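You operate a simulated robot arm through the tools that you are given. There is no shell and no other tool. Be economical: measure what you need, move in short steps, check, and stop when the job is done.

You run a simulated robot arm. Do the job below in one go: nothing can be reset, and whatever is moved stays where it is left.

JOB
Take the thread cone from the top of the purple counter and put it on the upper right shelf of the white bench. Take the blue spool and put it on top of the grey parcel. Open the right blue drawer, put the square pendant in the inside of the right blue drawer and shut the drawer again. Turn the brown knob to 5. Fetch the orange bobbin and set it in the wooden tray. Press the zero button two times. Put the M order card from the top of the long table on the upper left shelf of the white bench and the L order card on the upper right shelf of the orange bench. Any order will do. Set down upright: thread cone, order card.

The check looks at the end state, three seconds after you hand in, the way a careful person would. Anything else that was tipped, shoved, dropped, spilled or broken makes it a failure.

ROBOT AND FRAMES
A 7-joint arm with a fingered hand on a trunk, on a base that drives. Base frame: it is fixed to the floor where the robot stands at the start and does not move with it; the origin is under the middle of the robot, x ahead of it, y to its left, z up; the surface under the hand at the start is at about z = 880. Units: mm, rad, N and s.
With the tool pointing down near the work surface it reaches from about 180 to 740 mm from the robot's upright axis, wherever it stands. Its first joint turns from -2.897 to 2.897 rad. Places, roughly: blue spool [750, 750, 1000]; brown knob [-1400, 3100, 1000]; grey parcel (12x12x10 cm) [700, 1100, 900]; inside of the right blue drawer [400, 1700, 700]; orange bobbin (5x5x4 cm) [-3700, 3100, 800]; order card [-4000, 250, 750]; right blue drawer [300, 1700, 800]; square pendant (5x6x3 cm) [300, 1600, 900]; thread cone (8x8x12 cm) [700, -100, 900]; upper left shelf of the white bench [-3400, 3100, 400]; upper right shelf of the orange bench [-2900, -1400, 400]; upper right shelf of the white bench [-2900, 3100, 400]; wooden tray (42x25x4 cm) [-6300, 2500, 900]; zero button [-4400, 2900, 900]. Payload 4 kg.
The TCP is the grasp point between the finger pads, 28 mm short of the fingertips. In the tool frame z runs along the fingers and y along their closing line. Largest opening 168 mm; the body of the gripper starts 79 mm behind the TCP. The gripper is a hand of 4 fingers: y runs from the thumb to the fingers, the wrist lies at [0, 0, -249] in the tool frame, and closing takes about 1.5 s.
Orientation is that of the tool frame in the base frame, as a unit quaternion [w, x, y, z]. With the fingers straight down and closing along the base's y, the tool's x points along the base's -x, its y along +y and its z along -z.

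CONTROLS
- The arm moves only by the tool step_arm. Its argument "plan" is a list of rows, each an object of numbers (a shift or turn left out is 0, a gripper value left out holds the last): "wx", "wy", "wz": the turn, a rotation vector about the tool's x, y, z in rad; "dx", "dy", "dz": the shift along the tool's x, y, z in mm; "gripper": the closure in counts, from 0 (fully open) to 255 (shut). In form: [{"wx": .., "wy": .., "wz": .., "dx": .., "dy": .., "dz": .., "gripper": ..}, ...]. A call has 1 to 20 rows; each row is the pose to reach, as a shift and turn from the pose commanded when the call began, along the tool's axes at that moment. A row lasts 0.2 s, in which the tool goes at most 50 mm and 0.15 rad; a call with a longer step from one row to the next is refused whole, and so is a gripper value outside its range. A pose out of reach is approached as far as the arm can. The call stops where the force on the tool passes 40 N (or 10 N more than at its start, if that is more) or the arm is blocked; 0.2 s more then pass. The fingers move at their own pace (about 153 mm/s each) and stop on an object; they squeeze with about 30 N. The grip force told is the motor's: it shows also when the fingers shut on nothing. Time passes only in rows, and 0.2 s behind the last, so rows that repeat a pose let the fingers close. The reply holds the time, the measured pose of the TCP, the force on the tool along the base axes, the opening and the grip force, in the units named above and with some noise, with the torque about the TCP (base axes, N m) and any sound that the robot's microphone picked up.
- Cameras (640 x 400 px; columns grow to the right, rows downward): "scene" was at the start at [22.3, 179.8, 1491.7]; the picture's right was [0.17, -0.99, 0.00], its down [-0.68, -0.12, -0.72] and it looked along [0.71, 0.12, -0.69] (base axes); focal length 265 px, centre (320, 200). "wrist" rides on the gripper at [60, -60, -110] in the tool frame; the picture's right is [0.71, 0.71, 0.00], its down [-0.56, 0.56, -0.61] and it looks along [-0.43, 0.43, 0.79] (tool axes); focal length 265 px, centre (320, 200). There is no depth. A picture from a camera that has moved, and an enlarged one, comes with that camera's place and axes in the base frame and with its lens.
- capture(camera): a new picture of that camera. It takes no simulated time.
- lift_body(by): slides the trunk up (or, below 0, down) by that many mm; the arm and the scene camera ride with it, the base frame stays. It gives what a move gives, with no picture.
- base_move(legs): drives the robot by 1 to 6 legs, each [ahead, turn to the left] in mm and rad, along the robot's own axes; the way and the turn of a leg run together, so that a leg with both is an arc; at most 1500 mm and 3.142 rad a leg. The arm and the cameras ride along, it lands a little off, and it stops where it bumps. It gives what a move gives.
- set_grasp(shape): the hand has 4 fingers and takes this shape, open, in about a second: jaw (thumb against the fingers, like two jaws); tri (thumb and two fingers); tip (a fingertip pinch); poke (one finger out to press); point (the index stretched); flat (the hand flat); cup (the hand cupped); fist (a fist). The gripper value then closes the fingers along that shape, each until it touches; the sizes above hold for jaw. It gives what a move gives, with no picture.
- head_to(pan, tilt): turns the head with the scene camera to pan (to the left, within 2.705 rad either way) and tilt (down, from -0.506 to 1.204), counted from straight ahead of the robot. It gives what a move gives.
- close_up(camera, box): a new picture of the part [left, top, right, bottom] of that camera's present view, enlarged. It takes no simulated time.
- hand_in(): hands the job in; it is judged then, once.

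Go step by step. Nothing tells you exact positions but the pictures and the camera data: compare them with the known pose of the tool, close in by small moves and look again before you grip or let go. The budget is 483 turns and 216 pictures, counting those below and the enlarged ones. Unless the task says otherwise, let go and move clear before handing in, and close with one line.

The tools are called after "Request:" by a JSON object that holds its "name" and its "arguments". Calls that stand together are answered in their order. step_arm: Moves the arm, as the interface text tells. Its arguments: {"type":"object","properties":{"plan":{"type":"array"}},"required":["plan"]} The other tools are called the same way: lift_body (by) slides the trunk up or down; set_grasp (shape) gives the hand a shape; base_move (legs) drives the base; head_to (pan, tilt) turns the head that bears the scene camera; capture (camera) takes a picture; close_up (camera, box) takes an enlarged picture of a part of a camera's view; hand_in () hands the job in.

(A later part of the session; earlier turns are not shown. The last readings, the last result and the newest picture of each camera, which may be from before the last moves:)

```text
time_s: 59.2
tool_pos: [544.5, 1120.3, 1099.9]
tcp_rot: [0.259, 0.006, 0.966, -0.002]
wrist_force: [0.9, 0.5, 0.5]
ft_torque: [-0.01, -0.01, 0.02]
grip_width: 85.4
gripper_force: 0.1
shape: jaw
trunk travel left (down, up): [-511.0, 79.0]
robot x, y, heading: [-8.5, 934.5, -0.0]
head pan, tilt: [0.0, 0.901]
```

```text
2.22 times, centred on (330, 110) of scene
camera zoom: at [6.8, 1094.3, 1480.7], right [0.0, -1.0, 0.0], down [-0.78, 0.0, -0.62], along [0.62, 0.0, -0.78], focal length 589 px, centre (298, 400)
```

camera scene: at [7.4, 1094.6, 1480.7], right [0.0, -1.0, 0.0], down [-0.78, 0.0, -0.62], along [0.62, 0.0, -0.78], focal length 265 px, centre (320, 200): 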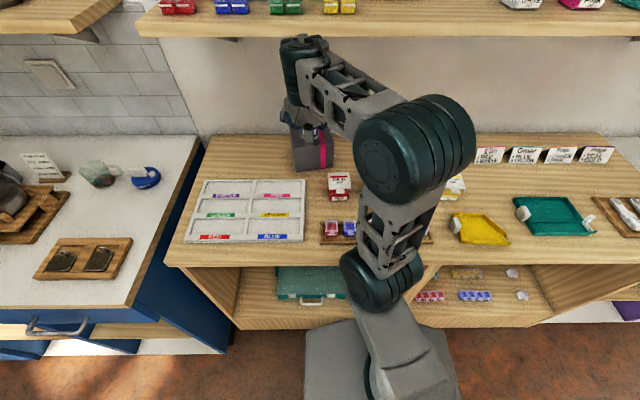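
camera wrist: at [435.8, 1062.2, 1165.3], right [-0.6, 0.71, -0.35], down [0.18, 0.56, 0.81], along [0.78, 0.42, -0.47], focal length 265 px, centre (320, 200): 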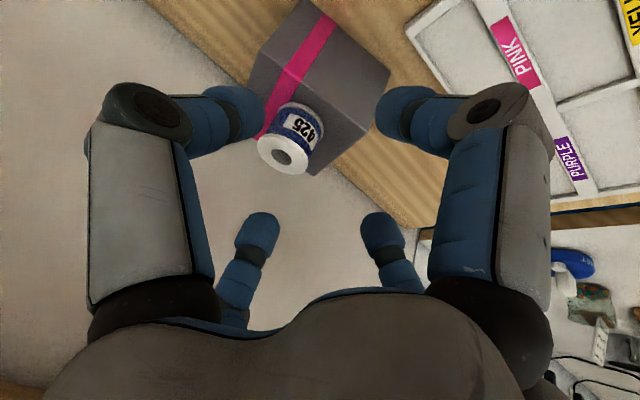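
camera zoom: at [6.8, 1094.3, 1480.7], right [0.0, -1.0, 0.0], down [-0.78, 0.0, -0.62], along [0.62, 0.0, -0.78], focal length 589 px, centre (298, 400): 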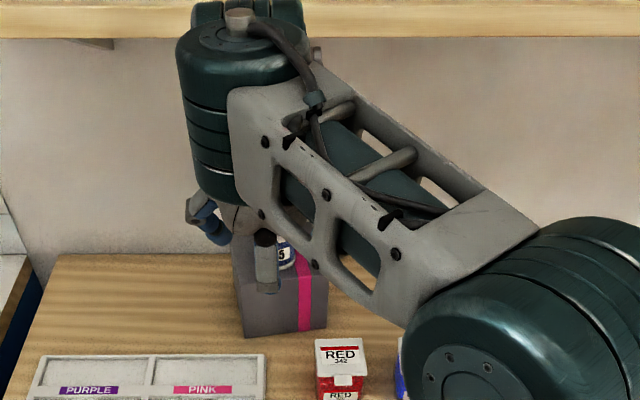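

The spool stands on the parcel. Now I retract the arm and drive back and left to face the blue drawers.

Request:
{"name": "step_arm", "arguments": {"plan": [{"dx": 28, "dz": -34, "wy": 0.08}, {"dx": 54, "dz": -68, "wy": 0.16}, {"dx": 80, "dz": -103, "wy": 0.25}, {"dx": 108, "dz": -137, "wy": 0.34}, {"dx": 135, "dz": -171, "wy": 0.43}, {"dx": 163, "dz": -205, "wy": 0.524, "dy": 0}, {"dx": 163, "dz": -205, "wy": 0.524, "dy": 0}]}}

Request:
{"name": "base_move", "arguments": {"legs": [[-440, 0], [0, 1.571], [740, 0], [0, -1.571]]}}

Request:
{"name": "head_to", "arguments": {"pan": 0.0, "tilt": 0.75}}

Request:
{"name": "capture", "arguments": {"camera": "scene"}}

```text
time_s: 60.8
tool_pos: [303.9, 1127.3, 1195.4]
tcp_rot: [0.0, 0.007, 1.0, -0.002]
wrist_force: [-0.1, 1.1, -0.5]
ft_torque: [-0.09, -0.03, 0.0]
grip_width: 85.8
gripper_force: 0.0
shape: jaw
out of reach, approached as far as the arm can: row 3, 4
trunk travel left (down, up): [-511.0, 79.0]
robot x, y, heading: [-9.3, 930.2, -0.002]
head pan, tilt: [0.0, 0.901]
```

```text
time_s: 74.7
tool_pos: [-127.2, 1867.3, 1194.9]
tcp_rot: [0.0, -0.002, 1.0, 0.0]
wrist_force: [0.2, -0.1, -0.5]
ft_torque: [0.0, 0.02, -0.02]
grip_width: 85.5
gripper_force: 0.0
shape: jaw
trunk travel left (down, up): [-511.0, 79.0]
robot x, y, heading: [-434.3, 1661.9, 0.017]
head pan, tilt: [0.0, 0.901]
```

```text
time_s: 75.4
tool_pos: [-127.4, 1867.4, 1194.3]
tcp_rot: [0.0, -0.003, 1.0, -0.001]
wrist_force: [1.4, 0.3, -1.1]
ft_torque: [-0.01, 0.01, -0.01]
grip_width: 85.8
gripper_force: 0.0
shape: jaw
trunk travel left (down, up): [-511.0, 79.0]
robot x, y, heading: [-437.6, 1669.7, 0.015]
head pan, tilt: [0.0, 0.75]
```

```text
178 pictures are left
camera scene: at [-417.0, 1830.8, 1492.6], right [0.02, -1.0, 0.0], down [-0.68, -0.01, -0.73], along [0.73, 0.01, -0.68], focal length 265 px, centre (320, 200)
```

scene: 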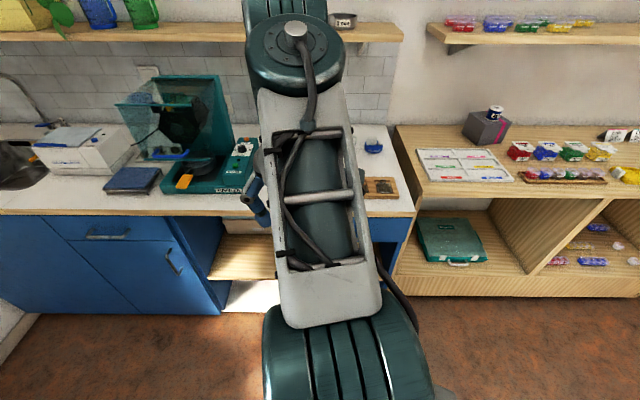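

The arm blocks the view, so I'll swing the hand left to see the drawer and pendants.

Request:
{"name": "step_arm", "arguments": {"plan": [{"dy": 45}, {"dy": 90}, {"dy": 135}, {"dy": 180}, {"dy": 225}, {"dy": 270}, {"dy": 310}]}}

Request:
{"name": "capture", "arguments": {"camera": "scene"}}

```text
time_s: 77.0
tool_pos: [-142.2, 2130.4, 1173.0]
tcp_rot: [0.0, -0.004, 1.0, -0.001]
wrist_force: [-0.4, 0.7, -0.2]
ft_torque: [0.0, 0.0, 0.02]
grip_width: 85.5
gripper_force: 0.1
shape: jaw
out of reach, approached as far as the arm can: row 5, 6, 7
trunk travel left (down, up): [-511.0, 79.0]
robot x, y, heading: [-441.0, 1667.8, 0.02]
head pan, tilt: [0.0, 0.75]
```

```text
177 pictures are left
camera scene: at [-416.9, 1832.2, 1492.4], right [0.02, -1.0, 0.0], down [-0.68, -0.01, -0.73], along [0.73, 0.01, -0.68], focal length 265 px, centre (320, 200)
```

scene: 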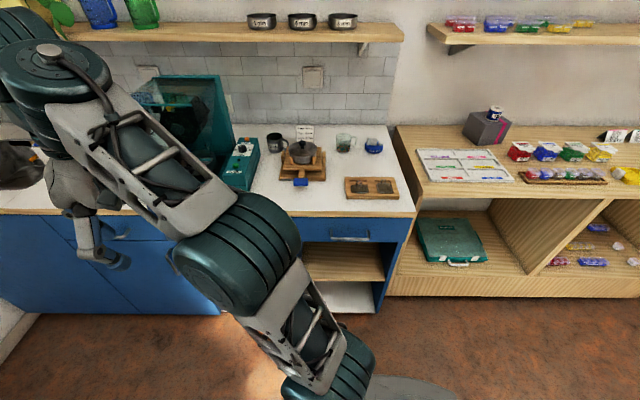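

Request:
{"name": "close_up", "arguments": {"camera": "scene", "box": [290, 160, 430, 260]}}

```text
4.00 times, centred on (360, 210) of scene
camera zoom: at [-416.9, 1832.2, 1492.4], right [0.02, -1.0, 0.0], down [-0.68, -0.01, -0.73], along [0.73, 0.01, -0.68], focal length 1060 px, centre (160, 160)
```

zoom: 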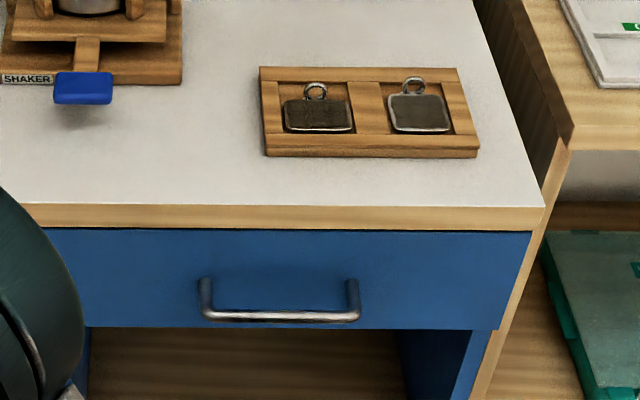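

The right pendant in the little tray looks square (about 289, 1618). The drawer handle bar is near (165, 1738, 768), 130 mm long. I'll lower the trunk and bring the hand in front of the handle, pitching it forward.

Request:
{"name": "lift_body", "arguments": {"by": -300}}

Request:
{"name": "step_arm", "arguments": {"plan": [{"dx": -14, "dy": -39}, {"dx": -28, "dy": -78}, {"dx": -42, "dy": -118, "wy": -0.1}, {"dx": -56, "dy": -157, "wy": -0.2}, {"dx": -70, "dy": -196, "wy": -0.3}, {"dx": -84, "dy": -235, "wy": -0.4}, {"dx": -98, "dy": -274, "wy": -0.5}, {"dx": -112, "dy": -313, "wy": -0.6}, {"dx": -126, "dy": -352, "wy": -0.7}, {"dx": -142, "dy": -392, "wy": -0.8}, {"dx": -160, "dy": -392, "wy": -0.9}, {"dx": -178, "dy": -392, "wy": -1.0}, {"dx": -196, "dy": -392, "wy": -1.1}, {"dx": -212, "dy": -392, "wy": -1.2}]}}

Request:
{"name": "capture", "arguments": {"camera": "wrist"}}

Request:
{"name": "capture", "arguments": {"camera": "scene"}}

```text
time_s: 80.0
tool_pos: [-142.9, 2128.4, 874.2]
tcp_rot: [0.0, -0.002, 1.0, 0.0]
wrist_force: [0.3, 0.4, 0.2]
ft_torque: [0.01, 0.02, -0.01]
grip_width: 85.4
gripper_force: 0.1
shape: jaw
trunk travel left (down, up): [-211.0, 379.0]
robot x, y, heading: [-437.8, 1662.6, 0.014]
head pan, tilt: [0.0, 0.75]
```

```text
time_s: 83.0
tool_pos: [7.5, 1747.4, 913.9]
tcp_rot: [0.405, -0.002, 0.915, -0.002]
wrist_force: [-0.6, 0.1, -0.7]
ft_torque: [-0.01, 0.02, 0.0]
grip_width: 85.9
gripper_force: 0.1
shape: jaw
out of reach, approached as far as the arm can: row 7, 8, 9, 10, 11, 12, 13, 14
trunk travel left (down, up): [-211.0, 379.0]
robot x, y, heading: [-436.7, 1662.5, 0.016]
head pan, tilt: [0.0, 0.75]
```

```text
175 pictures are left
camera wrist: at [-114.4, 1686.3, 941.5], right [-0.48, 0.7, -0.53], down [-0.08, 0.56, 0.82], along [0.88, 0.43, -0.21], focal length 265 px, centre (320, 200)
```

wrist: 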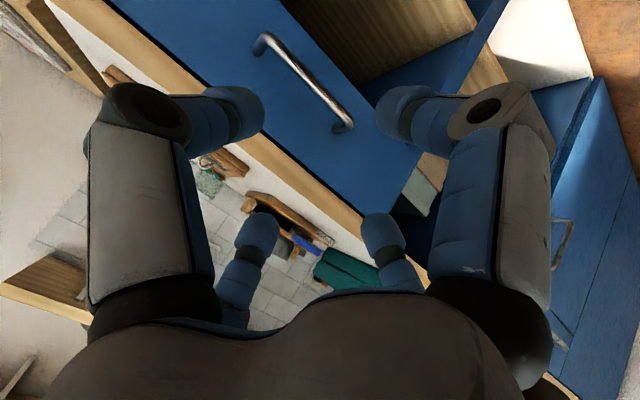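

```text
174 pictures are left
camera scene: at [-417.0, 1830.6, 1192.6], right [0.02, -1.0, 0.0], down [-0.68, -0.01, -0.73], along [0.73, 0.01, -0.68], focal length 265 px, centre (320, 200)
```

scene: 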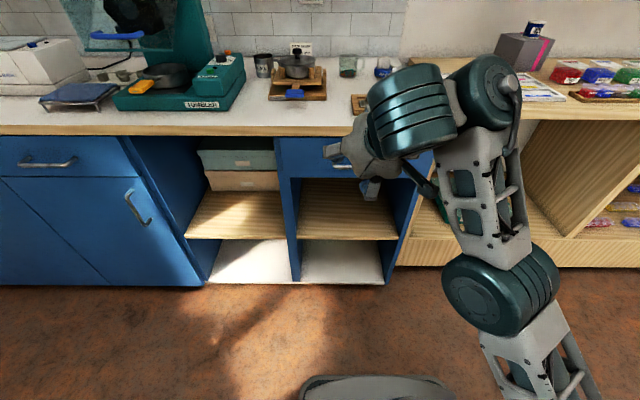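

The tilt is limited this close in. I'll reach further forward and see how flat the hand can get.

Request:
{"name": "step_arm", "arguments": {"plan": [{"dx": -2, "dy": -3, "dz": 40, "wy": -0.1}, {"dx": -4, "dy": -6, "dz": 80, "wy": -0.2}, {"dx": -7, "dy": -7, "dz": 118, "wy": -0.3}, {"dx": -7, "dy": -7, "dz": 118, "wy": -0.4}, {"dx": -7, "dy": -7, "dz": 118, "wy": -0.5}]}}

```text
time_s: 84.2
tool_pos: [94.6, 1724.5, 1041.8]
tcp_rot: [0.515, -0.013, 0.857, 0.013]
wrist_force: [0.7, 0.7, -1.5]
ft_torque: [-0.01, 0.03, 0.03]
grip_width: 85.7
gripper_force: 0.0
shape: jaw
out of reach, approached as far as the arm can: row 1, 2, 3, 4, 5
trunk travel left (down, up): [-211.0, 379.0]
robot x, y, heading: [-436.3, 1668.7, 0.015]
head pan, tilt: [0.0, 0.75]
```

The hand needs a lower trunk to go flat. Lowering the remaining 200 mm.

Request:
{"name": "lift_body", "arguments": {"by": -200}}

Request:
{"name": "capture", "arguments": {"camera": "wrist"}}

Request:
{"name": "capture", "arguments": {"camera": "scene"}}

```text
time_s: 86.3
tool_pos: [93.6, 1721.1, 842.5]
tcp_rot: [0.517, -0.011, 0.856, 0.013]
wrist_force: [0.3, 0.4, 0.2]
ft_torque: [-0.05, -0.01, -0.03]
grip_width: 85.8
gripper_force: 0.0
shape: jaw
trunk travel left (down, up): [-11.0, 579.0]
robot x, y, heading: [-439.0, 1665.0, 0.018]
head pan, tilt: [0.0, 0.75]
```

```text
173 pictures are left
camera wrist: at [-29.5, 1657.3, 839.6], right [-0.35, 0.7, -0.62], down [-0.3, 0.54, 0.79], along [0.89, 0.46, 0.02], focal length 265 px, centre (320, 200)
```

wrist: 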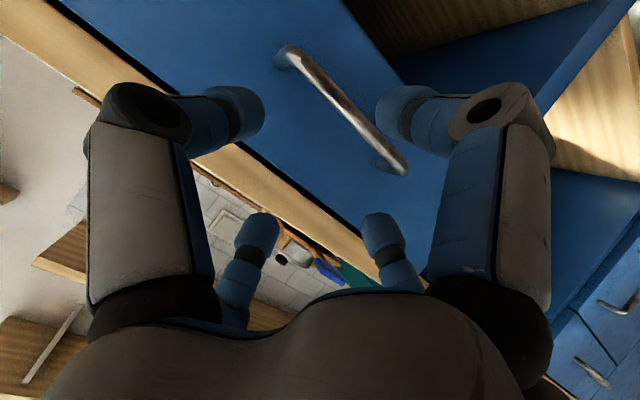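

```text
172 pictures are left
camera scene: at [-416.9, 1830.6, 992.7], right [0.02, -1.0, 0.0], down [-0.68, -0.01, -0.73], along [0.73, 0.01, -0.68], focal length 265 px, centre (320, 200)
```

scene: 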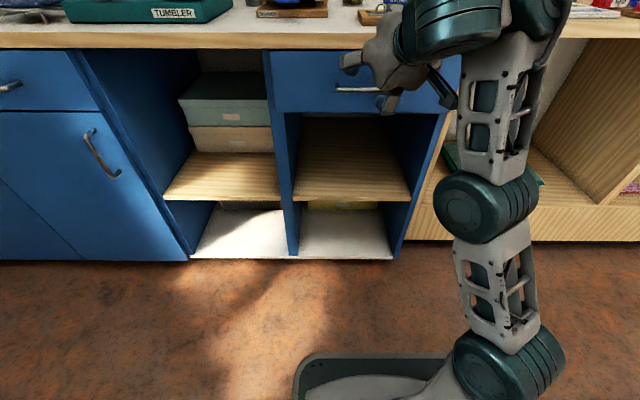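

Handle bar is about (150, 1733, 784) from triangulation. I'll open fully, level the hand and set it in front of the bar.

Request:
{"name": "step_arm", "arguments": {"plan": [{"dx": 11, "dy": 3, "dz": 8, "wy": -0.1, "gripper": 0}, {"dx": 22, "dy": 6, "dz": 16, "wy": -0.2, "gripper": 0}, {"dx": 33, "dy": 9, "dz": 24, "wy": -0.3, "gripper": 0}, {"dx": 44, "dy": 12, "dz": 32, "wy": -0.4, "gripper": 0}, {"dx": 44, "dy": 12, "dz": 32, "wy": -0.48, "gripper": 0}]}}

Request:
{"name": "capture", "arguments": {"camera": "wrist"}}

Request:
{"name": "capture", "arguments": {"camera": "scene"}}

```text
time_s: 87.5
tool_pos: [72.9, 1736.4, 939.6]
tcp_rot: [0.615, -0.006, 0.788, 0.008]
wrist_force: [-0.6, -0.3, -0.6]
ft_torque: [-0.01, 0.01, -0.02]
grip_width: 167.9
gripper_force: 0.0
shape: jaw
out of reach, approached as far as the arm can: row 1, 2, 3, 4, 5
trunk travel left (down, up): [-11.0, 579.0]
robot x, y, heading: [-435.1, 1669.1, 0.015]
head pan, tilt: [0.0, 0.75]
```

```text
171 pictures are left
camera wrist: at [-46.7, 1674.0, 908.1], right [-0.19, 0.71, -0.68], down [-0.47, 0.54, 0.69], along [0.86, 0.45, 0.23], focal length 265 px, centre (320, 200)
```

wrist: 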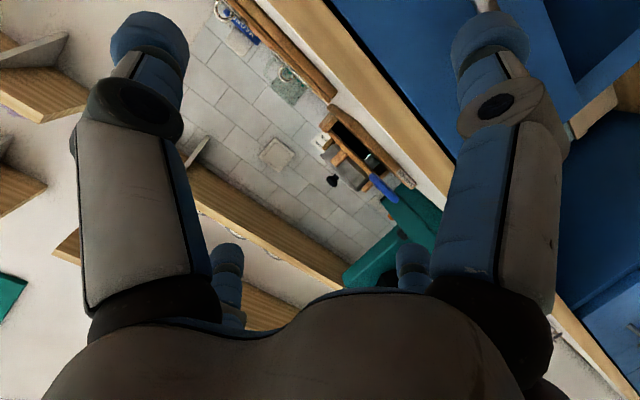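

```text
170 pictures are left
camera scene: at [-416.9, 1830.6, 992.6], right [0.02, -1.0, 0.0], down [-0.68, -0.01, -0.73], along [0.73, 0.01, -0.68], focal length 265 px, centre (320, 200)
```

scene: 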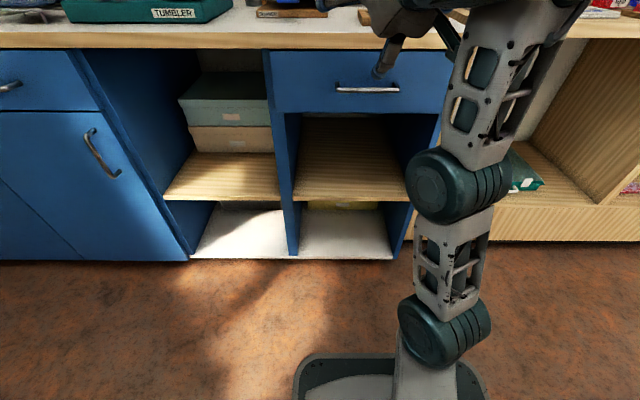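

The wrist limit wants the arm more extended. I'll back the base by 160 mm and try again.

Request:
{"name": "base_move", "arguments": {"legs": [[-160, 0]]}}

Request:
{"name": "step_arm", "arguments": {"plan": [{"dx": 0, "dz": 40}, {"dx": 10, "dz": 80}, {"dx": 20, "dz": 120}, {"dx": 40, "dz": 150}, {"dx": 70, "dz": 180, "wy": -0.05}, {"dx": 104, "dz": 205, "wy": -0.1}, {"dx": 106, "dz": 218, "wy": -0.2}, {"dx": 106, "dz": 218, "wy": -0.24}]}}

Request:
{"name": "capture", "arguments": {"camera": "wrist"}}

Request:
{"name": "capture", "arguments": {"camera": "scene"}}

```text
time_s: 89.0
tool_pos: [-86.9, 1734.8, 941.0]
tcp_rot: [0.614, -0.007, 0.789, 0.01]
wrist_force: [-0.2, -0.1, -0.7]
ft_torque: [-0.01, -0.04, -0.01]
grip_width: 167.7
gripper_force: 0.1
shape: jaw
trunk travel left (down, up): [-11.0, 579.0]
robot x, y, heading: [-596.0, 1665.1, 0.012]
head pan, tilt: [0.0, 0.75]
```

```text
time_s: 90.0
tool_pos: [141.3, 1840.5, 873.3]
tcp_rot: [0.617, -0.099, 0.777, 0.08]
wrist_force: [-41.9, 5.7, -9.3]
ft_torque: [0.78, 0.35, -3.98]
grip_width: 167.9
gripper_force: 0.1
shape: jaw
out of reach, approached as far as the arm can: row 1, 2, 3
trunk travel left (down, up): [-11.0, 579.0]
robot x, y, heading: [-598.3, 1664.5, 0.022]
head pan, tilt: [0.0, 0.75]
stopped in row 5: the force on the tool passed its limit at 93 N (the readings are from after the stop); the commanded pose is now the measured one
```

```text
169 pictures are left
camera wrist: at [38.6, 1751.1, 839.3], right [-0.33, 0.65, -0.69], down [-0.6, 0.42, 0.68], along [0.73, 0.64, 0.25], focal length 265 px, centre (320, 200)
```

wrist: 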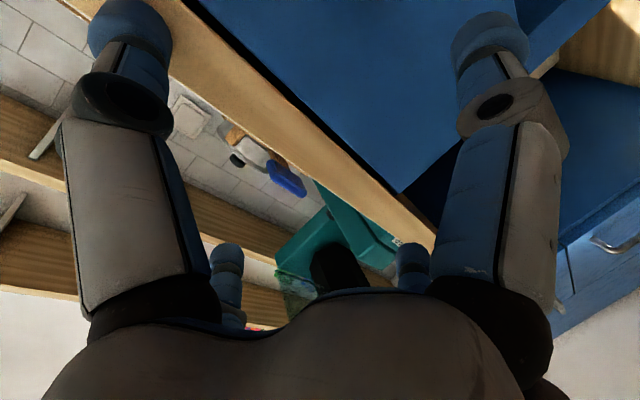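

```text
168 pictures are left
camera scene: at [-581.7, 1828.6, 992.4], right [0.02, -1.0, 0.0], down [-0.68, -0.02, -0.73], along [0.73, 0.02, -0.68], focal length 265 px, centre (320, 200)
```

scene: 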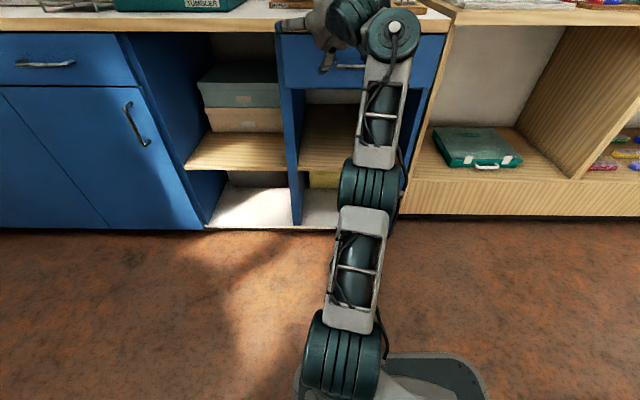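

The hand bumped the counter's front edge while the arm swung into range. I'll back straight off and re-level carefully.

Request:
{"name": "step_arm", "arguments": {"plan": [{"dz": -40}, {"dz": -80}, {"dz": -110}]}}

Request:
{"name": "capture", "arguments": {"camera": "scene"}}

```text
time_s: 90.8
tool_pos: [42.6, 1810.1, 894.7]
tcp_rot: [0.616, -0.097, 0.777, 0.08]
wrist_force: [0.0, -0.3, -0.4]
ft_torque: [-0.01, 0.01, -0.02]
grip_width: 167.9
gripper_force: 0.0
shape: jaw
trunk travel left (down, up): [-11.0, 579.0]
robot x, y, heading: [-601.5, 1667.5, 0.02]
head pan, tilt: [0.0, 0.75]
```

```text
167 pictures are left
camera scene: at [-577.6, 1828.2, 992.6], right [0.02, -1.0, 0.0], down [-0.68, -0.01, -0.73], along [0.73, 0.01, -0.68], focal length 265 px, centre (320, 200)
```

scene: 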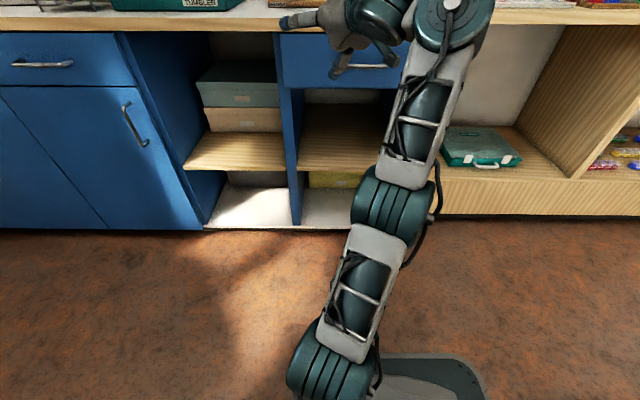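

Reachable again. I'll square the hand up to the drawer and centre it on the handle while staying well back.

Request:
{"name": "step_arm", "arguments": {"plan": [{"dx": 5, "dy": -19, "dz": -3, "wx": 0.08, "wy": -0.075, "wz": 0.008}, {"dx": 9, "dy": -38, "dz": -7, "wx": 0.16, "wy": -0.15, "wz": 0.016}, {"dx": 14, "dy": -56, "dz": -10, "wx": 0.25, "wy": -0.229, "wz": 0.024}, {"dx": 18.4, "dy": -75, "dz": -13.7, "wx": 0.25, "wy": -0.229, "wz": 0.024}, {"dx": 18.4, "dy": -75, "dz": -13.7, "wx": 0.25, "wy": -0.229, "wz": 0.024}]}}

```text
time_s: 92.0
tool_pos: [44.4, 1734.2, 880.0]
tcp_rot: [0.708, -0.001, 0.706, -0.001]
wrist_force: [0.1, 0.3, 0.2]
ft_torque: [0.04, 0.03, 0.0]
grip_width: 167.9
gripper_force: 0.1
shape: jaw
trunk travel left (down, up): [-11.0, 579.0]
robot x, y, heading: [-597.7, 1664.0, 0.024]
head pan, tilt: [0.0, 0.75]
```

Level and reachable. Now lower to handle height and look.

Request:
{"name": "step_arm", "arguments": {"plan": [{"dx": 45}, {"dx": 80}, {"dx": 96}, {"dx": 96}]}}

Request:
{"name": "capture", "arguments": {"camera": "wrist"}}

Request:
{"name": "capture", "arguments": {"camera": "scene"}}

```text
time_s: 93.0
tool_pos: [78.6, 1744.7, 809.1]
tcp_rot: [0.708, -0.001, 0.707, -0.001]
wrist_force: [-0.2, 0.3, -0.3]
ft_torque: [0.02, 0.01, 0.0]
grip_width: 167.9
gripper_force: 0.1
shape: jaw
out of reach, approached as far as the arm can: row 1, 2, 3, 4
trunk travel left (down, up): [-11.0, 579.0]
robot x, y, heading: [-599.5, 1664.6, 0.019]
head pan, tilt: [0.0, 0.75]
```

```text
166 pictures are left
camera wrist: at [-32.1, 1684.1, 748.4], right [0.0, 0.71, -0.71], down [-0.62, 0.56, 0.56], along [0.79, 0.44, 0.43], focal length 265 px, centre (320, 200)
```

wrist: 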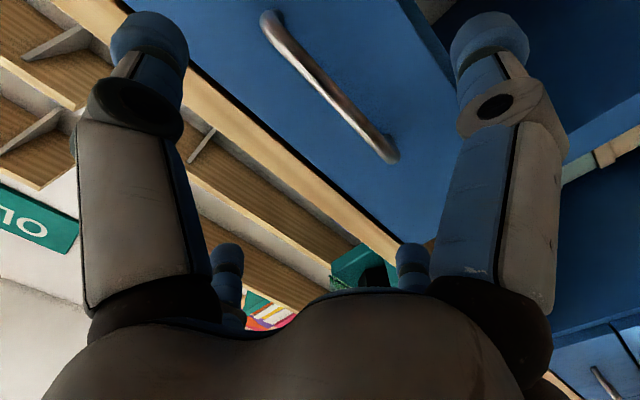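

```text
165 pictures are left
camera scene: at [-578.0, 1828.2, 992.6], right [0.02, -1.0, 0.0], down [-0.68, -0.01, -0.73], along [0.73, 0.01, -0.68], focal length 265 px, centre (320, 200)
```

scene: 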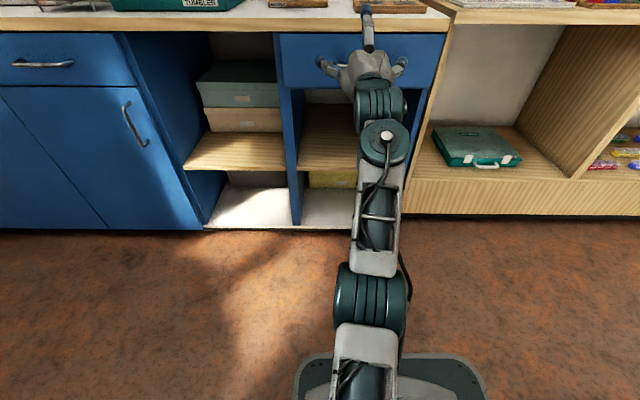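

The bar is about z=777, y centre 1733. I'll move forward and down to just in front of it.

Request:
{"name": "step_arm", "arguments": {"plan": [{"dz": 23, "dy": -6}, {"dz": 44, "dy": -12}, {"dz": 46, "dy": -12, "dx": 16}, {"dz": 46, "dy": -12, "dx": 32}, {"dz": 46, "dy": -12, "dx": 32}]}}

Request:
{"name": "capture", "arguments": {"camera": "wrist"}}

```text
time_s: 94.2
tool_pos: [123.4, 1732.0, 776.0]
tcp_rot: [0.708, -0.001, 0.707, 0.0]
wrist_force: [0.5, 0.5, 0.2]
ft_torque: [-0.03, -0.02, -0.01]
grip_width: 168.0
gripper_force: 0.1
shape: jaw
trunk travel left (down, up): [-11.0, 579.0]
robot x, y, heading: [-596.4, 1662.1, 0.023]
head pan, tilt: [0.0, 0.75]
```

```text
164 pictures are left
camera wrist: at [14.2, 1670.4, 714.7], right [0.0, 0.71, -0.71], down [-0.62, 0.56, 0.56], along [0.79, 0.44, 0.44], focal length 265 px, centre (320, 200)
```

wrist: 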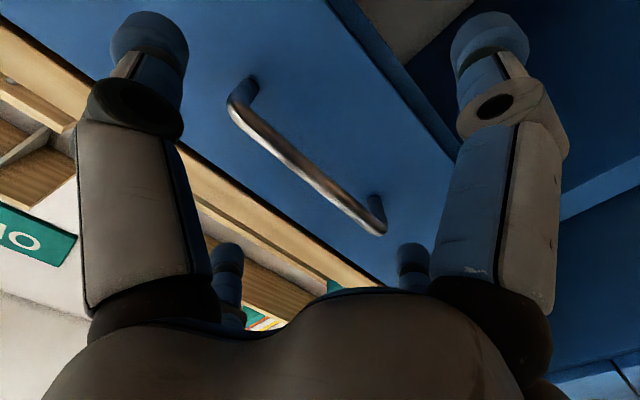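

Aligned. Advance to surround the bar, then close on it.

Request:
{"name": "step_arm", "arguments": {"plan": [{"dz": 10, "dx": -1}, {"dz": 20, "dx": -2}, {"dz": 20, "dx": -2, "gripper": 60}, {"dz": 20, "dx": -2, "gripper": 120}, {"dz": 20, "dx": -2, "gripper": 180}, {"dz": 20, "dx": -2, "gripper": 230}, {"dz": 20, "dx": -2, "gripper": 230}, {"dz": 20, "dx": -2, "gripper": 230}]}}

Request:
{"name": "capture", "arguments": {"camera": "wrist"}}

```text
time_s: 96.0
tool_pos: [144.6, 1730.4, 774.8]
tcp_rot: [0.707, -0.001, 0.707, 0.001]
wrist_force: [3.9, 2.9, -4.2]
ft_torque: [-0.29, 0.1, -0.13]
grip_width: 80.9
gripper_force: 30.2
shape: jaw
trunk travel left (down, up): [-11.0, 579.0]
robot x, y, heading: [-593.8, 1662.2, 0.02]
head pan, tilt: [0.0, 0.75]
```

```text
163 pictures are left
camera wrist: at [35.0, 1671.0, 714.8], right [0.0, 0.71, -0.71], down [-0.62, 0.56, 0.56], along [0.79, 0.44, 0.43], focal length 265 px, centre (320, 200)
```

wrist: 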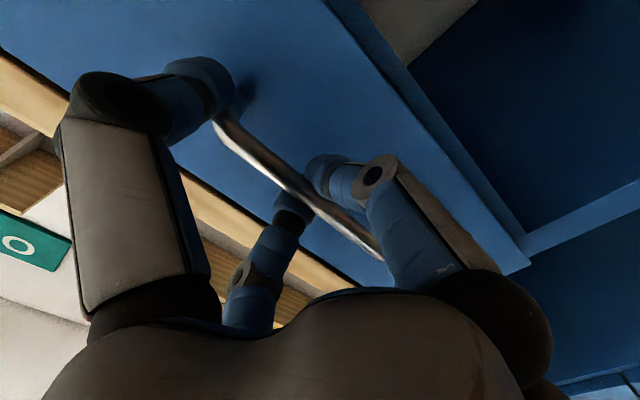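

The vertical fingers pinch the bar and the side fingers hold its ends. I'll pull by driving the base back.

Request:
{"name": "base_move", "arguments": {"legs": [[-120, 0]]}}

Request:
{"name": "capture", "arguments": {"camera": "scene"}}

```text
time_s: 97.3
tool_pos: [24.1, 1731.0, 775.0]
tcp_rot: [0.707, -0.002, 0.708, 0.001]
wrist_force: [2.2, 10.8, -7.9]
ft_torque: [-0.36, 0.18, -0.17]
grip_width: 81.0
gripper_force: 29.2
shape: jaw
trunk travel left (down, up): [-11.0, 579.0]
robot x, y, heading: [-719.4, 1661.4, 0.02]
head pan, tilt: [0.0, 0.75]
```

```text
162 pictures are left
camera scene: at [-698.8, 1826.6, 992.4], right [0.02, -1.0, 0.0], down [-0.68, -0.01, -0.73], along [0.73, 0.01, -0.68], focal length 265 px, centre (320, 200)
```

scene: 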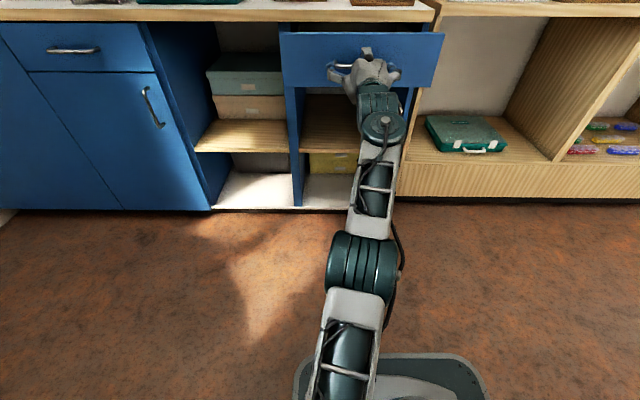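

The drawer follows. Pull another 110 mm, then release and back off.

Request:
{"name": "base_move", "arguments": {"legs": [[-110, 0]]}}

Request:
{"name": "step_arm", "arguments": {"plan": [{"gripper": 150}, {"gripper": 80}, {"gripper": 0}, {"gripper": 0}, {"gripper": 0}, {"gripper": 0}]}}

Request:
{"name": "base_move", "arguments": {"legs": [[-150, 0]]}}

Request:
{"name": "capture", "arguments": {"camera": "scene"}}

```text
time_s: 98.5
tool_pos: [-87.3, 1730.4, 774.9]
tcp_rot: [0.706, -0.004, 0.708, 0.002]
wrist_force: [1.5, 6.7, -4.4]
ft_torque: [-0.32, 0.07, -0.4]
grip_width: 80.8
gripper_force: 29.9
shape: jaw
trunk travel left (down, up): [-11.0, 579.0]
robot x, y, heading: [-828.5, 1657.7, 0.021]
head pan, tilt: [0.0, 0.75]
```

```text
time_s: 99.9
tool_pos: [-85.5, 1728.9, 775.7]
tcp_rot: [0.706, -0.003, 0.708, 0.002]
wrist_force: [0.7, -0.3, 0.4]
ft_torque: [-0.02, -0.02, -0.02]
grip_width: 167.9
gripper_force: 0.0
shape: jaw
trunk travel left (down, up): [-11.0, 579.0]
robot x, y, heading: [-829.4, 1658.4, 0.021]
head pan, tilt: [0.0, 0.75]
```

```text
time_s: 101.3
tool_pos: [-238.3, 1729.4, 775.2]
tcp_rot: [0.707, -0.005, 0.708, 0.004]
wrist_force: [0.2, -0.4, 0.4]
ft_torque: [-0.01, 0.03, 0.02]
grip_width: 167.6
gripper_force: 0.0
shape: jaw
trunk travel left (down, up): [-11.0, 579.0]
robot x, y, heading: [-980.1, 1654.7, 0.027]
head pan, tilt: [0.0, 0.75]
```

```text
161 pictures are left
camera scene: at [-961.6, 1820.5, 992.6], right [0.02, -1.0, 0.0], down [-0.68, -0.02, -0.73], along [0.73, 0.02, -0.68], focal length 265 px, centre (320, 200)
```

scene: 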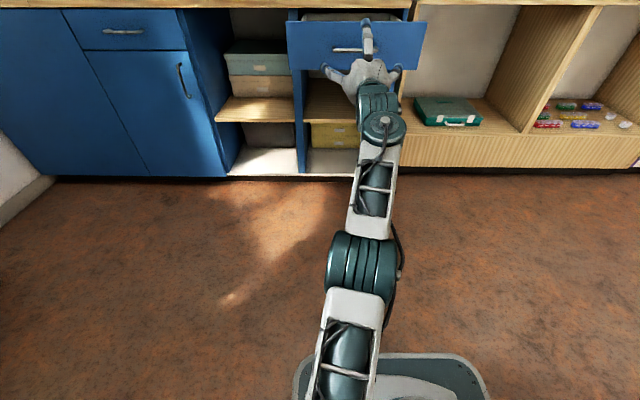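

The drawer is open about 230 mm. Now raise the trunk, turn the hand to point down, and drive in for the pendant.

Request:
{"name": "lift_body", "arguments": {"by": 480}}

Request:
{"name": "step_arm", "arguments": {"plan": [{"dx": 6, "dz": -25, "wy": 0.13}, {"dx": 12, "dz": -50, "wy": 0.26}, {"dx": 18, "dz": -75, "wy": 0.39}, {"dx": 24, "dz": -100, "wy": 0.52}, {"dx": 30, "dz": -125, "wy": 0.65}, {"dx": 36, "dz": -150, "wy": 0.78}, {"dx": 42, "dz": -175, "wy": 0.91}, {"dx": 48, "dz": -200, "wy": 1.04}, {"dx": 54, "dz": -225, "wy": 1.17}, {"dx": 60, "dz": -250, "wy": 1.3}, {"dx": 66, "dz": -270, "wy": 1.43}, {"dx": 70, "dz": -290, "wy": 1.571}, {"dx": 70, "dz": -290, "wy": 1.571}]}}

Request:
{"name": "base_move", "arguments": {"legs": [[545, 0]]}}

Request:
{"name": "capture", "arguments": {"camera": "scene"}}

Request:
{"name": "capture", "arguments": {"camera": "wrist"}}

```text
refused: 480 is not a number from -400 to 400
```

```text
time_s: 104.1
tool_pos: [-531.7, 1727.0, 696.6]
tcp_rot: [0.0, -0.006, 1.0, 0.0]
wrist_force: [-0.9, -0.4, 0.2]
ft_torque: [0.02, 0.03, -0.01]
grip_width: 167.9
gripper_force: 0.1
shape: jaw
out of reach, approached as far as the arm can: row 8, 12, 13
trunk travel left (down, up): [-11.0, 579.0]
robot x, y, heading: [-983.3, 1657.2, 0.024]
head pan, tilt: [0.0, 0.75]
```

```text
time_s: 107.2
tool_pos: [6.9, 1737.1, 696.5]
tcp_rot: [0.0, -0.005, 1.0, 0.0]
wrist_force: [-1.1, 0.1, 0.5]
ft_torque: [-0.01, -0.01, -0.02]
grip_width: 168.1
gripper_force: 0.0
shape: jaw
trunk travel left (down, up): [-11.0, 579.0]
robot x, y, heading: [-439.4, 1667.1, 0.022]
head pan, tilt: [0.0, 0.75]
```

```text
160 pictures are left
camera scene: at [-422.4, 1832.5, 992.6], right [0.02, -1.0, 0.0], down [-0.68, -0.01, -0.73], along [0.73, 0.02, -0.68], focal length 265 px, centre (320, 200)
```

scene: 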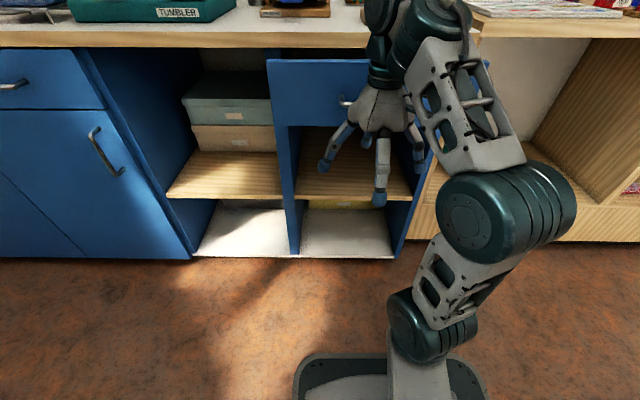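

```text
159 pictures are left
camera wrist: at [-54.0, 1677.0, 807.1], right [-0.71, 0.7, 0.0], down [0.55, 0.56, 0.62], along [0.43, 0.44, -0.79], focal length 265 px, centre (320, 200)
```

wrist: 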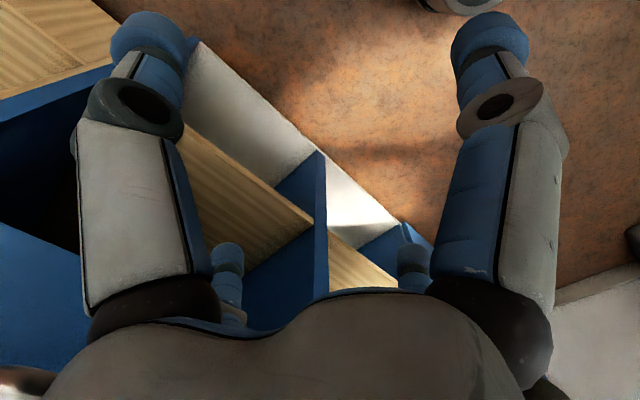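

I made a mistake: the lift was refused, and the low hand pushed the drawer half shut. No harm visible; I'll back off and raise the trunk first.

Request:
{"name": "base_move", "arguments": {"legs": [[-150, 0]]}}

Request:
{"name": "lift_body", "arguments": {"by": 400}}

Request:
{"name": "capture", "arguments": {"camera": "scene"}}

Request:
{"name": "capture", "arguments": {"camera": "wrist"}}

```text
time_s: 108.6
tool_pos: [-145.0, 1734.7, 699.0]
tcp_rot: [0.001, -0.004, 1.0, 0.0]
wrist_force: [-0.3, -0.8, 0.3]
ft_torque: [0.0, 0.03, -0.01]
grip_width: 167.9
gripper_force: 0.0
shape: jaw
trunk travel left (down, up): [-11.0, 579.0]
robot x, y, heading: [-595.6, 1666.3, 0.017]
head pan, tilt: [0.0, 0.75]
```

```text
time_s: 112.4
tool_pos: [-144.5, 1734.4, 1097.4]
tcp_rot: [0.001, -0.004, 1.0, 0.0]
wrist_force: [-0.1, -0.4, 0.6]
ft_torque: [0.02, -0.02, 0.01]
grip_width: 167.9
gripper_force: 0.2
shape: jaw
trunk travel left (down, up): [-411.0, 179.0]
robot x, y, heading: [-593.9, 1666.7, 0.017]
head pan, tilt: [0.0, 0.75]
```

```text
158 pictures are left
camera scene: at [-573.4, 1829.4, 1392.6], right [0.02, -1.0, 0.0], down [-0.68, -0.01, -0.73], along [0.73, 0.01, -0.68], focal length 265 px, centre (320, 200)
```

scene: 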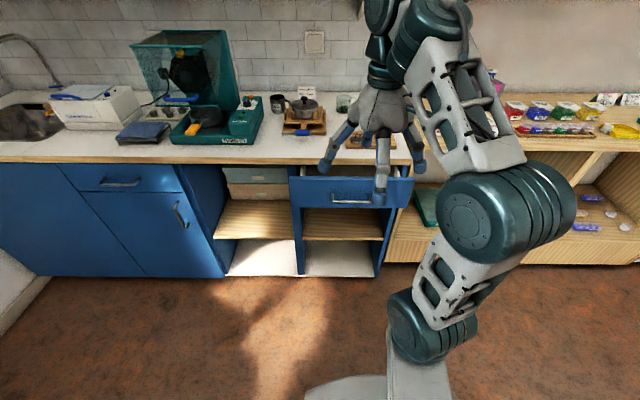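

```text
157 pictures are left
camera wrist: at [-205.2, 1673.3, 1207.1], right [-0.71, 0.7, 0.0], down [0.55, 0.56, 0.62], along [0.43, 0.44, -0.79], focal length 265 px, centre (320, 200)
```

wrist: 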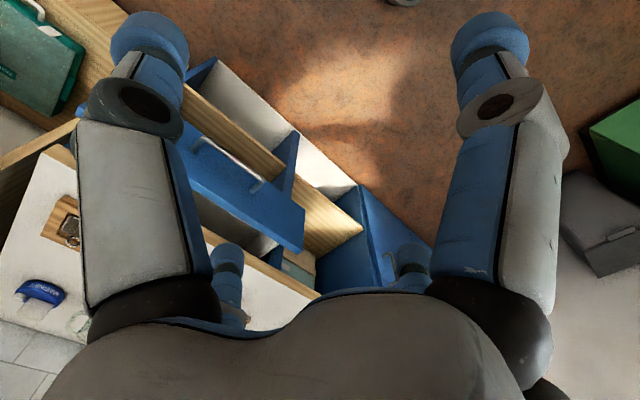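

The drawer is now open about 70 mm, with its handle at about (83, 1730, 778) out in front of the counter. I'll use the tip pinch from above, rolled so it closes across the bar.

Request:
{"name": "set_grasp", "arguments": {"shape": "tip"}}

Request:
{"name": "step_arm", "arguments": {"plan": [{"dx": -20, "dz": 10, "wz": -0.14}, {"dx": -40, "dz": 20, "wz": -0.28}, {"dx": -60, "dz": 30, "wz": -0.42}, {"dx": -80, "dz": 40, "wz": -0.56}, {"dx": -100, "dz": 50, "wz": -0.7}, {"dx": -120, "dz": 60, "wz": -0.84}, {"dx": -140, "dz": 70, "wz": -0.98}, {"dx": -160, "dz": 80, "wz": -1.12}, {"dx": -180, "dz": 90, "wz": -1.26}, {"dx": -200, "dz": 100, "wz": -1.4}, {"dx": -215, "dz": 110, "wz": -1.5}, {"dx": -227, "dz": 120, "wz": -1.571, "gripper": 150}, {"dx": -227, "dz": 120, "wz": -1.571, "gripper": 150}]}}

Request:
{"name": "capture", "arguments": {"camera": "wrist"}}

Request:
{"name": "capture", "arguments": {"camera": "scene"}}

```text
time_s: 113.3
tool_pos: [-143.7, 1733.9, 1098.0]
tcp_rot: [0.001, -0.005, 1.0, -0.001]
wrist_force: [0.2, 0.9, 1.4]
ft_torque: [0.01, 0.01, -0.01]
grip_width: 167.8
gripper_force: 0.0
shape: tip
trunk travel left (down, up): [-411.0, 179.0]
robot x, y, heading: [-593.3, 1668.2, 0.021]
head pan, tilt: [0.0, 0.75]
```

```text
time_s: 116.1
tool_pos: [84.8, 1735.0, 977.9]
tcp_rot: [0.0, 0.71, -0.704, 0.001]
wrist_force: [-0.7, -1.1, 0.3]
ft_torque: [0.02, -0.03, 0.02]
grip_width: 69.7
gripper_force: 0.2
shape: tip
trunk travel left (down, up): [-411.0, 179.0]
robot x, y, heading: [-594.6, 1666.0, 0.019]
head pan, tilt: [0.0, 0.75]
```

```text
156 pictures are left
camera wrist: at [144.0, 1675.8, 1087.4], right [-0.7, -0.71, 0.0], down [-0.56, 0.55, 0.61], along [-0.44, 0.43, -0.79], focal length 265 px, centre (320, 200)
```

wrist: 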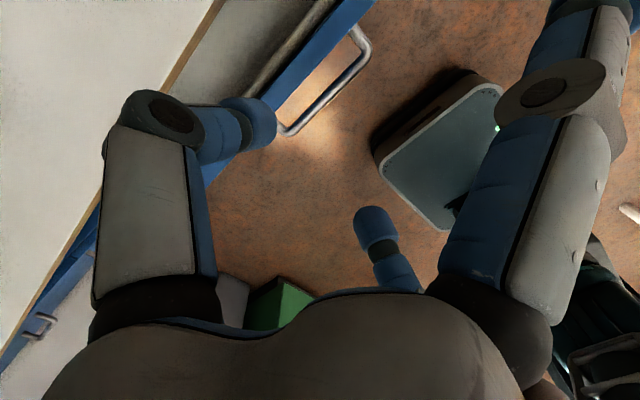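

```text
155 pictures are left
camera scene: at [-573.3, 1829.4, 1392.6], right [0.02, -1.0, 0.0], down [-0.68, -0.01, -0.73], along [0.73, 0.01, -0.68], focal length 265 px, centre (320, 200)
```

scene: 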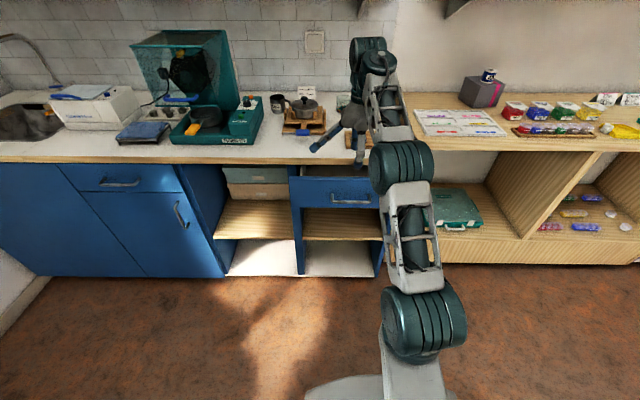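

The bar runs at x≈76, centred y≈1735. I'll narrow the pinch and descend to just above it.

Request:
{"name": "step_arm", "arguments": {"plan": [{"dy": 4, "dz": 45, "gripper": 185}, {"dy": 8, "dz": 90, "gripper": 185}, {"dy": 12, "dz": 130, "gripper": 185}, {"dy": 12, "dz": 150, "gripper": 185}, {"dy": 12, "dz": 150, "gripper": 185}]}}

Request:
{"name": "capture", "arguments": {"camera": "wrist"}}

```text
time_s: 117.3
tool_pos: [70.4, 1735.3, 828.2]
tcp_rot: [-0.001, 0.71, -0.704, 0.001]
wrist_force: [-0.1, 0.1, 0.2]
ft_torque: [0.01, -0.01, 0.02]
grip_width: 46.5
gripper_force: 0.0
shape: tip
trunk travel left (down, up): [-411.0, 179.0]
robot x, y, heading: [-594.1, 1662.4, 0.019]
head pan, tilt: [0.0, 0.75]
```

```text
154 pictures are left
camera wrist: at [130.2, 1675.5, 937.9], right [-0.7, -0.71, 0.0], down [-0.56, 0.55, 0.61], along [-0.44, 0.43, -0.79], focal length 265 px, centre (320, 200)
```

wrist: 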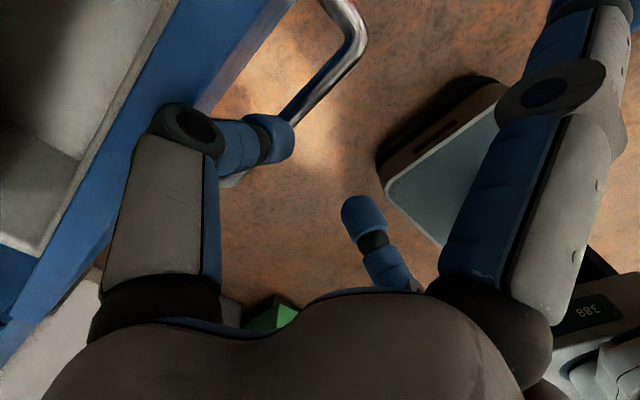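

The bar appears closer to the counter than before; I'll check again whether the drawer is drifting.

Request:
{"name": "capture", "arguments": {"camera": "wrist"}}

Request:
{"name": "close_up", "arguments": {"camera": "scene", "box": [270, 140, 430, 240]}}

```text
153 pictures are left
camera wrist: at [130.2, 1675.5, 937.9], right [-0.7, -0.71, 0.0], down [-0.56, 0.55, 0.61], along [-0.44, 0.43, -0.79], focal length 265 px, centre (320, 200)
```

wrist: 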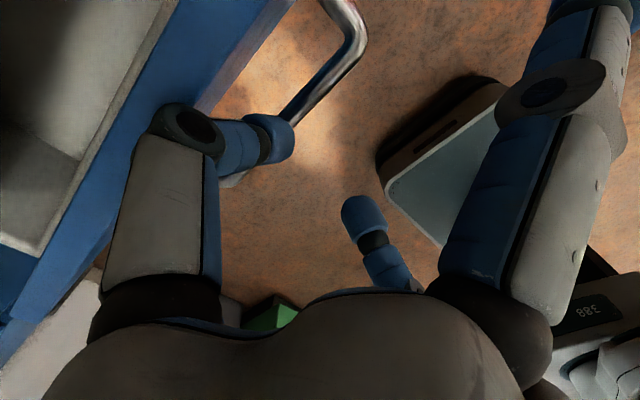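

```text
4.00 times, centred on (350, 190) of scene
camera zoom: at [-573.2, 1829.4, 1392.6], right [0.02, -1.0, 0.0], down [-0.68, -0.01, -0.73], along [0.73, 0.01, -0.68], focal length 1060 px, centre (200, 240)
```

zoom: 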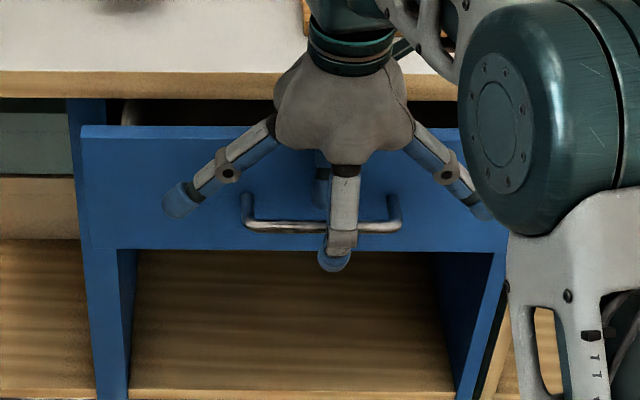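

Bar is at x≈100. I'll shift forward to straddle it, then descend.

Request:
{"name": "step_arm", "arguments": {"plan": [{"dy": -14}, {"dy": -27}, {"dy": -27}]}}

Request:
{"name": "capture", "arguments": {"camera": "wrist"}}

```text
time_s: 118.1
tool_pos: [98.7, 1734.6, 829.2]
tcp_rot: [0.0, 0.71, -0.704, 0.0]
wrist_force: [-0.2, -0.1, 1.3]
ft_torque: [0.01, 0.01, -0.01]
grip_width: 46.1
gripper_force: 0.0
shape: tip
trunk travel left (down, up): [-411.0, 179.0]
robot x, y, heading: [-594.9, 1665.0, 0.021]
head pan, tilt: [0.0, 0.75]
```

```text
151 pictures are left
camera wrist: at [157.9, 1675.5, 938.0], right [-0.7, -0.71, 0.0], down [-0.56, 0.55, 0.61], along [-0.44, 0.43, -0.79], focal length 265 px, centre (320, 200)
```

wrist: 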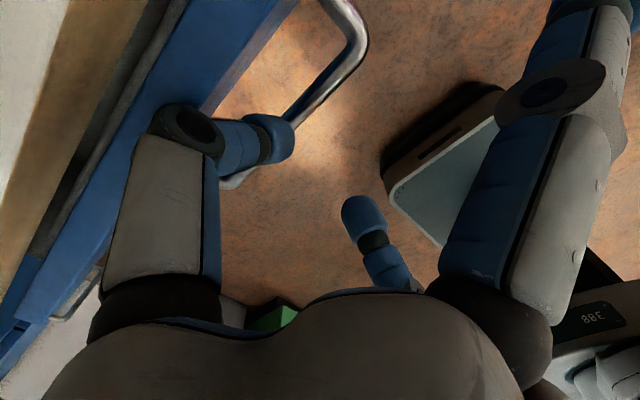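

The thumb knuckle is nudging the drawer face shut, so this way won't work. I'll retreat and redo the level handle grasp that worked.

Request:
{"name": "step_arm", "arguments": {"plan": [{"dy": 20, "dz": -30}, {"dy": 40, "dz": -70}, {"dy": 60, "dz": -115}, {"dy": 80, "dz": -160}]}}

Request:
{"name": "base_move", "arguments": {"legs": [[-200, 0]]}}

Request:
{"name": "step_arm", "arguments": {"plan": [{"dz": -25, "wz": 0.14}, {"dz": -50, "wz": 0.28}, {"dz": -75, "wz": 0.42}, {"dz": -100, "wz": 0.56}, {"dz": -125, "wz": 0.7}, {"dz": -150, "wz": 0.84}, {"dz": -175, "wz": 0.98}, {"dz": -200, "wz": 1.12}, {"dz": -220, "wz": 1.26}, {"dz": -240, "wz": 1.4}, {"dz": -260, "wz": 1.5}, {"dz": -280, "wz": 1.571}]}}

Request:
{"name": "set_grasp", "arguments": {"shape": "jaw"}}

```text
time_s: 119.1
tool_pos: [15.9, 1734.6, 988.9]
tcp_rot: [0.0, 0.71, -0.704, 0.0]
wrist_force: [-0.3, -0.4, 0.7]
ft_torque: [0.01, 0.03, 0.02]
grip_width: 46.2
gripper_force: 0.1
shape: tip
trunk travel left (down, up): [-411.0, 179.0]
robot x, y, heading: [-595.2, 1666.6, 0.02]
head pan, tilt: [0.0, 0.75]
```

```text
time_s: 120.7
tool_pos: [-181.4, 1731.0, 988.8]
tcp_rot: [0.0, 0.711, -0.704, 0.001]
wrist_force: [-0.2, 0.6, -0.4]
ft_torque: [0.05, 0.01, -0.01]
grip_width: 46.4
gripper_force: 0.1
shape: tip
trunk travel left (down, up): [-411.0, 179.0]
robot x, y, heading: [-791.2, 1660.2, 0.017]
head pan, tilt: [0.0, 0.75]
```

```text
time_s: 123.3
tool_pos: [-263.7, 1683.5, 1088.8]
tcp_rot: [-0.002, 0.0, 1.0, 0.001]
wrist_force: [2.4, -2.2, -1.1]
ft_torque: [0.16, 0.19, 0.03]
grip_width: 46.1
gripper_force: 0.0
shape: tip
out of reach, approached as far as the arm can: row 3, 4, 5, 6, 7, 8, 9, 10, 11, 12
trunk travel left (down, up): [-411.0, 179.0]
robot x, y, heading: [-791.8, 1662.0, 0.02]
head pan, tilt: [0.0, 0.75]
```

```text
time_s: 124.2
tool_pos: [-266.9, 1687.1, 1092.3]
tcp_rot: [0.002, -0.004, 1.0, 0.0]
wrist_force: [0.5, 0.6, -0.4]
ft_torque: [0.01, 0.02, 0.01]
grip_width: 168.0
gripper_force: 0.1
shape: jaw
trunk travel left (down, up): [-411.0, 179.0]
robot x, y, heading: [-796.5, 1662.1, 0.02]
head pan, tilt: [0.0, 0.75]
```

Request:
{"name": "step_arm", "arguments": {"plan": [{"dx": -10, "dy": 5, "dz": -17, "wy": -0.145}, {"dx": -20, "dy": 9, "dz": -34, "wy": -0.29}, {"dx": -31, "dy": 13, "dz": -51, "wy": -0.435}, {"dx": -41, "dy": 17, "dz": -68, "wy": -0.58}, {"dx": -51, "dy": 21, "dz": -85, "wy": -0.725}, {"dx": -61, "dy": 26, "dz": -102, "wy": -0.87}, {"dx": -72, "dy": 30, "dz": -120, "wy": -1.01}, {"dx": -82, "dy": 34, "dz": -137, "wy": -1.155}, {"dx": -92, "dy": 38, "dz": -154, "wy": -1.3}, {"dx": -103, "dy": 43, "dz": -171, "wy": -1.44}, {"dx": -113, "dy": 47, "dz": -188, "wy": -1.571}, {"dx": -113, "dy": 47, "dz": -188, "wy": -1.571}]}}

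Request:
{"name": "lift_body", "arguments": {"by": -400}}

```text
time_s: 126.8
tool_pos: [-151.9, 1742.1, 1278.1]
tcp_rot: [0.708, -0.004, 0.706, 0.004]
wrist_force: [-0.5, 0.9, -0.2]
ft_torque: [-0.04, -0.01, 0.0]
grip_width: 168.0
gripper_force: 0.0
shape: jaw
trunk travel left (down, up): [-411.0, 179.0]
robot x, y, heading: [-794.0, 1662.1, 0.021]
head pan, tilt: [0.0, 0.75]
```

```text
time_s: 130.6
tool_pos: [-152.4, 1741.1, 878.8]
tcp_rot: [0.708, -0.004, 0.707, 0.004]
wrist_force: [0.0, -0.3, -0.4]
ft_torque: [-0.01, 0.0, 0.0]
grip_width: 168.2
gripper_force: 0.0
shape: jaw
trunk travel left (down, up): [-11.0, 579.0]
robot x, y, heading: [-789.9, 1659.4, 0.018]
head pan, tilt: [0.0, 0.75]
```

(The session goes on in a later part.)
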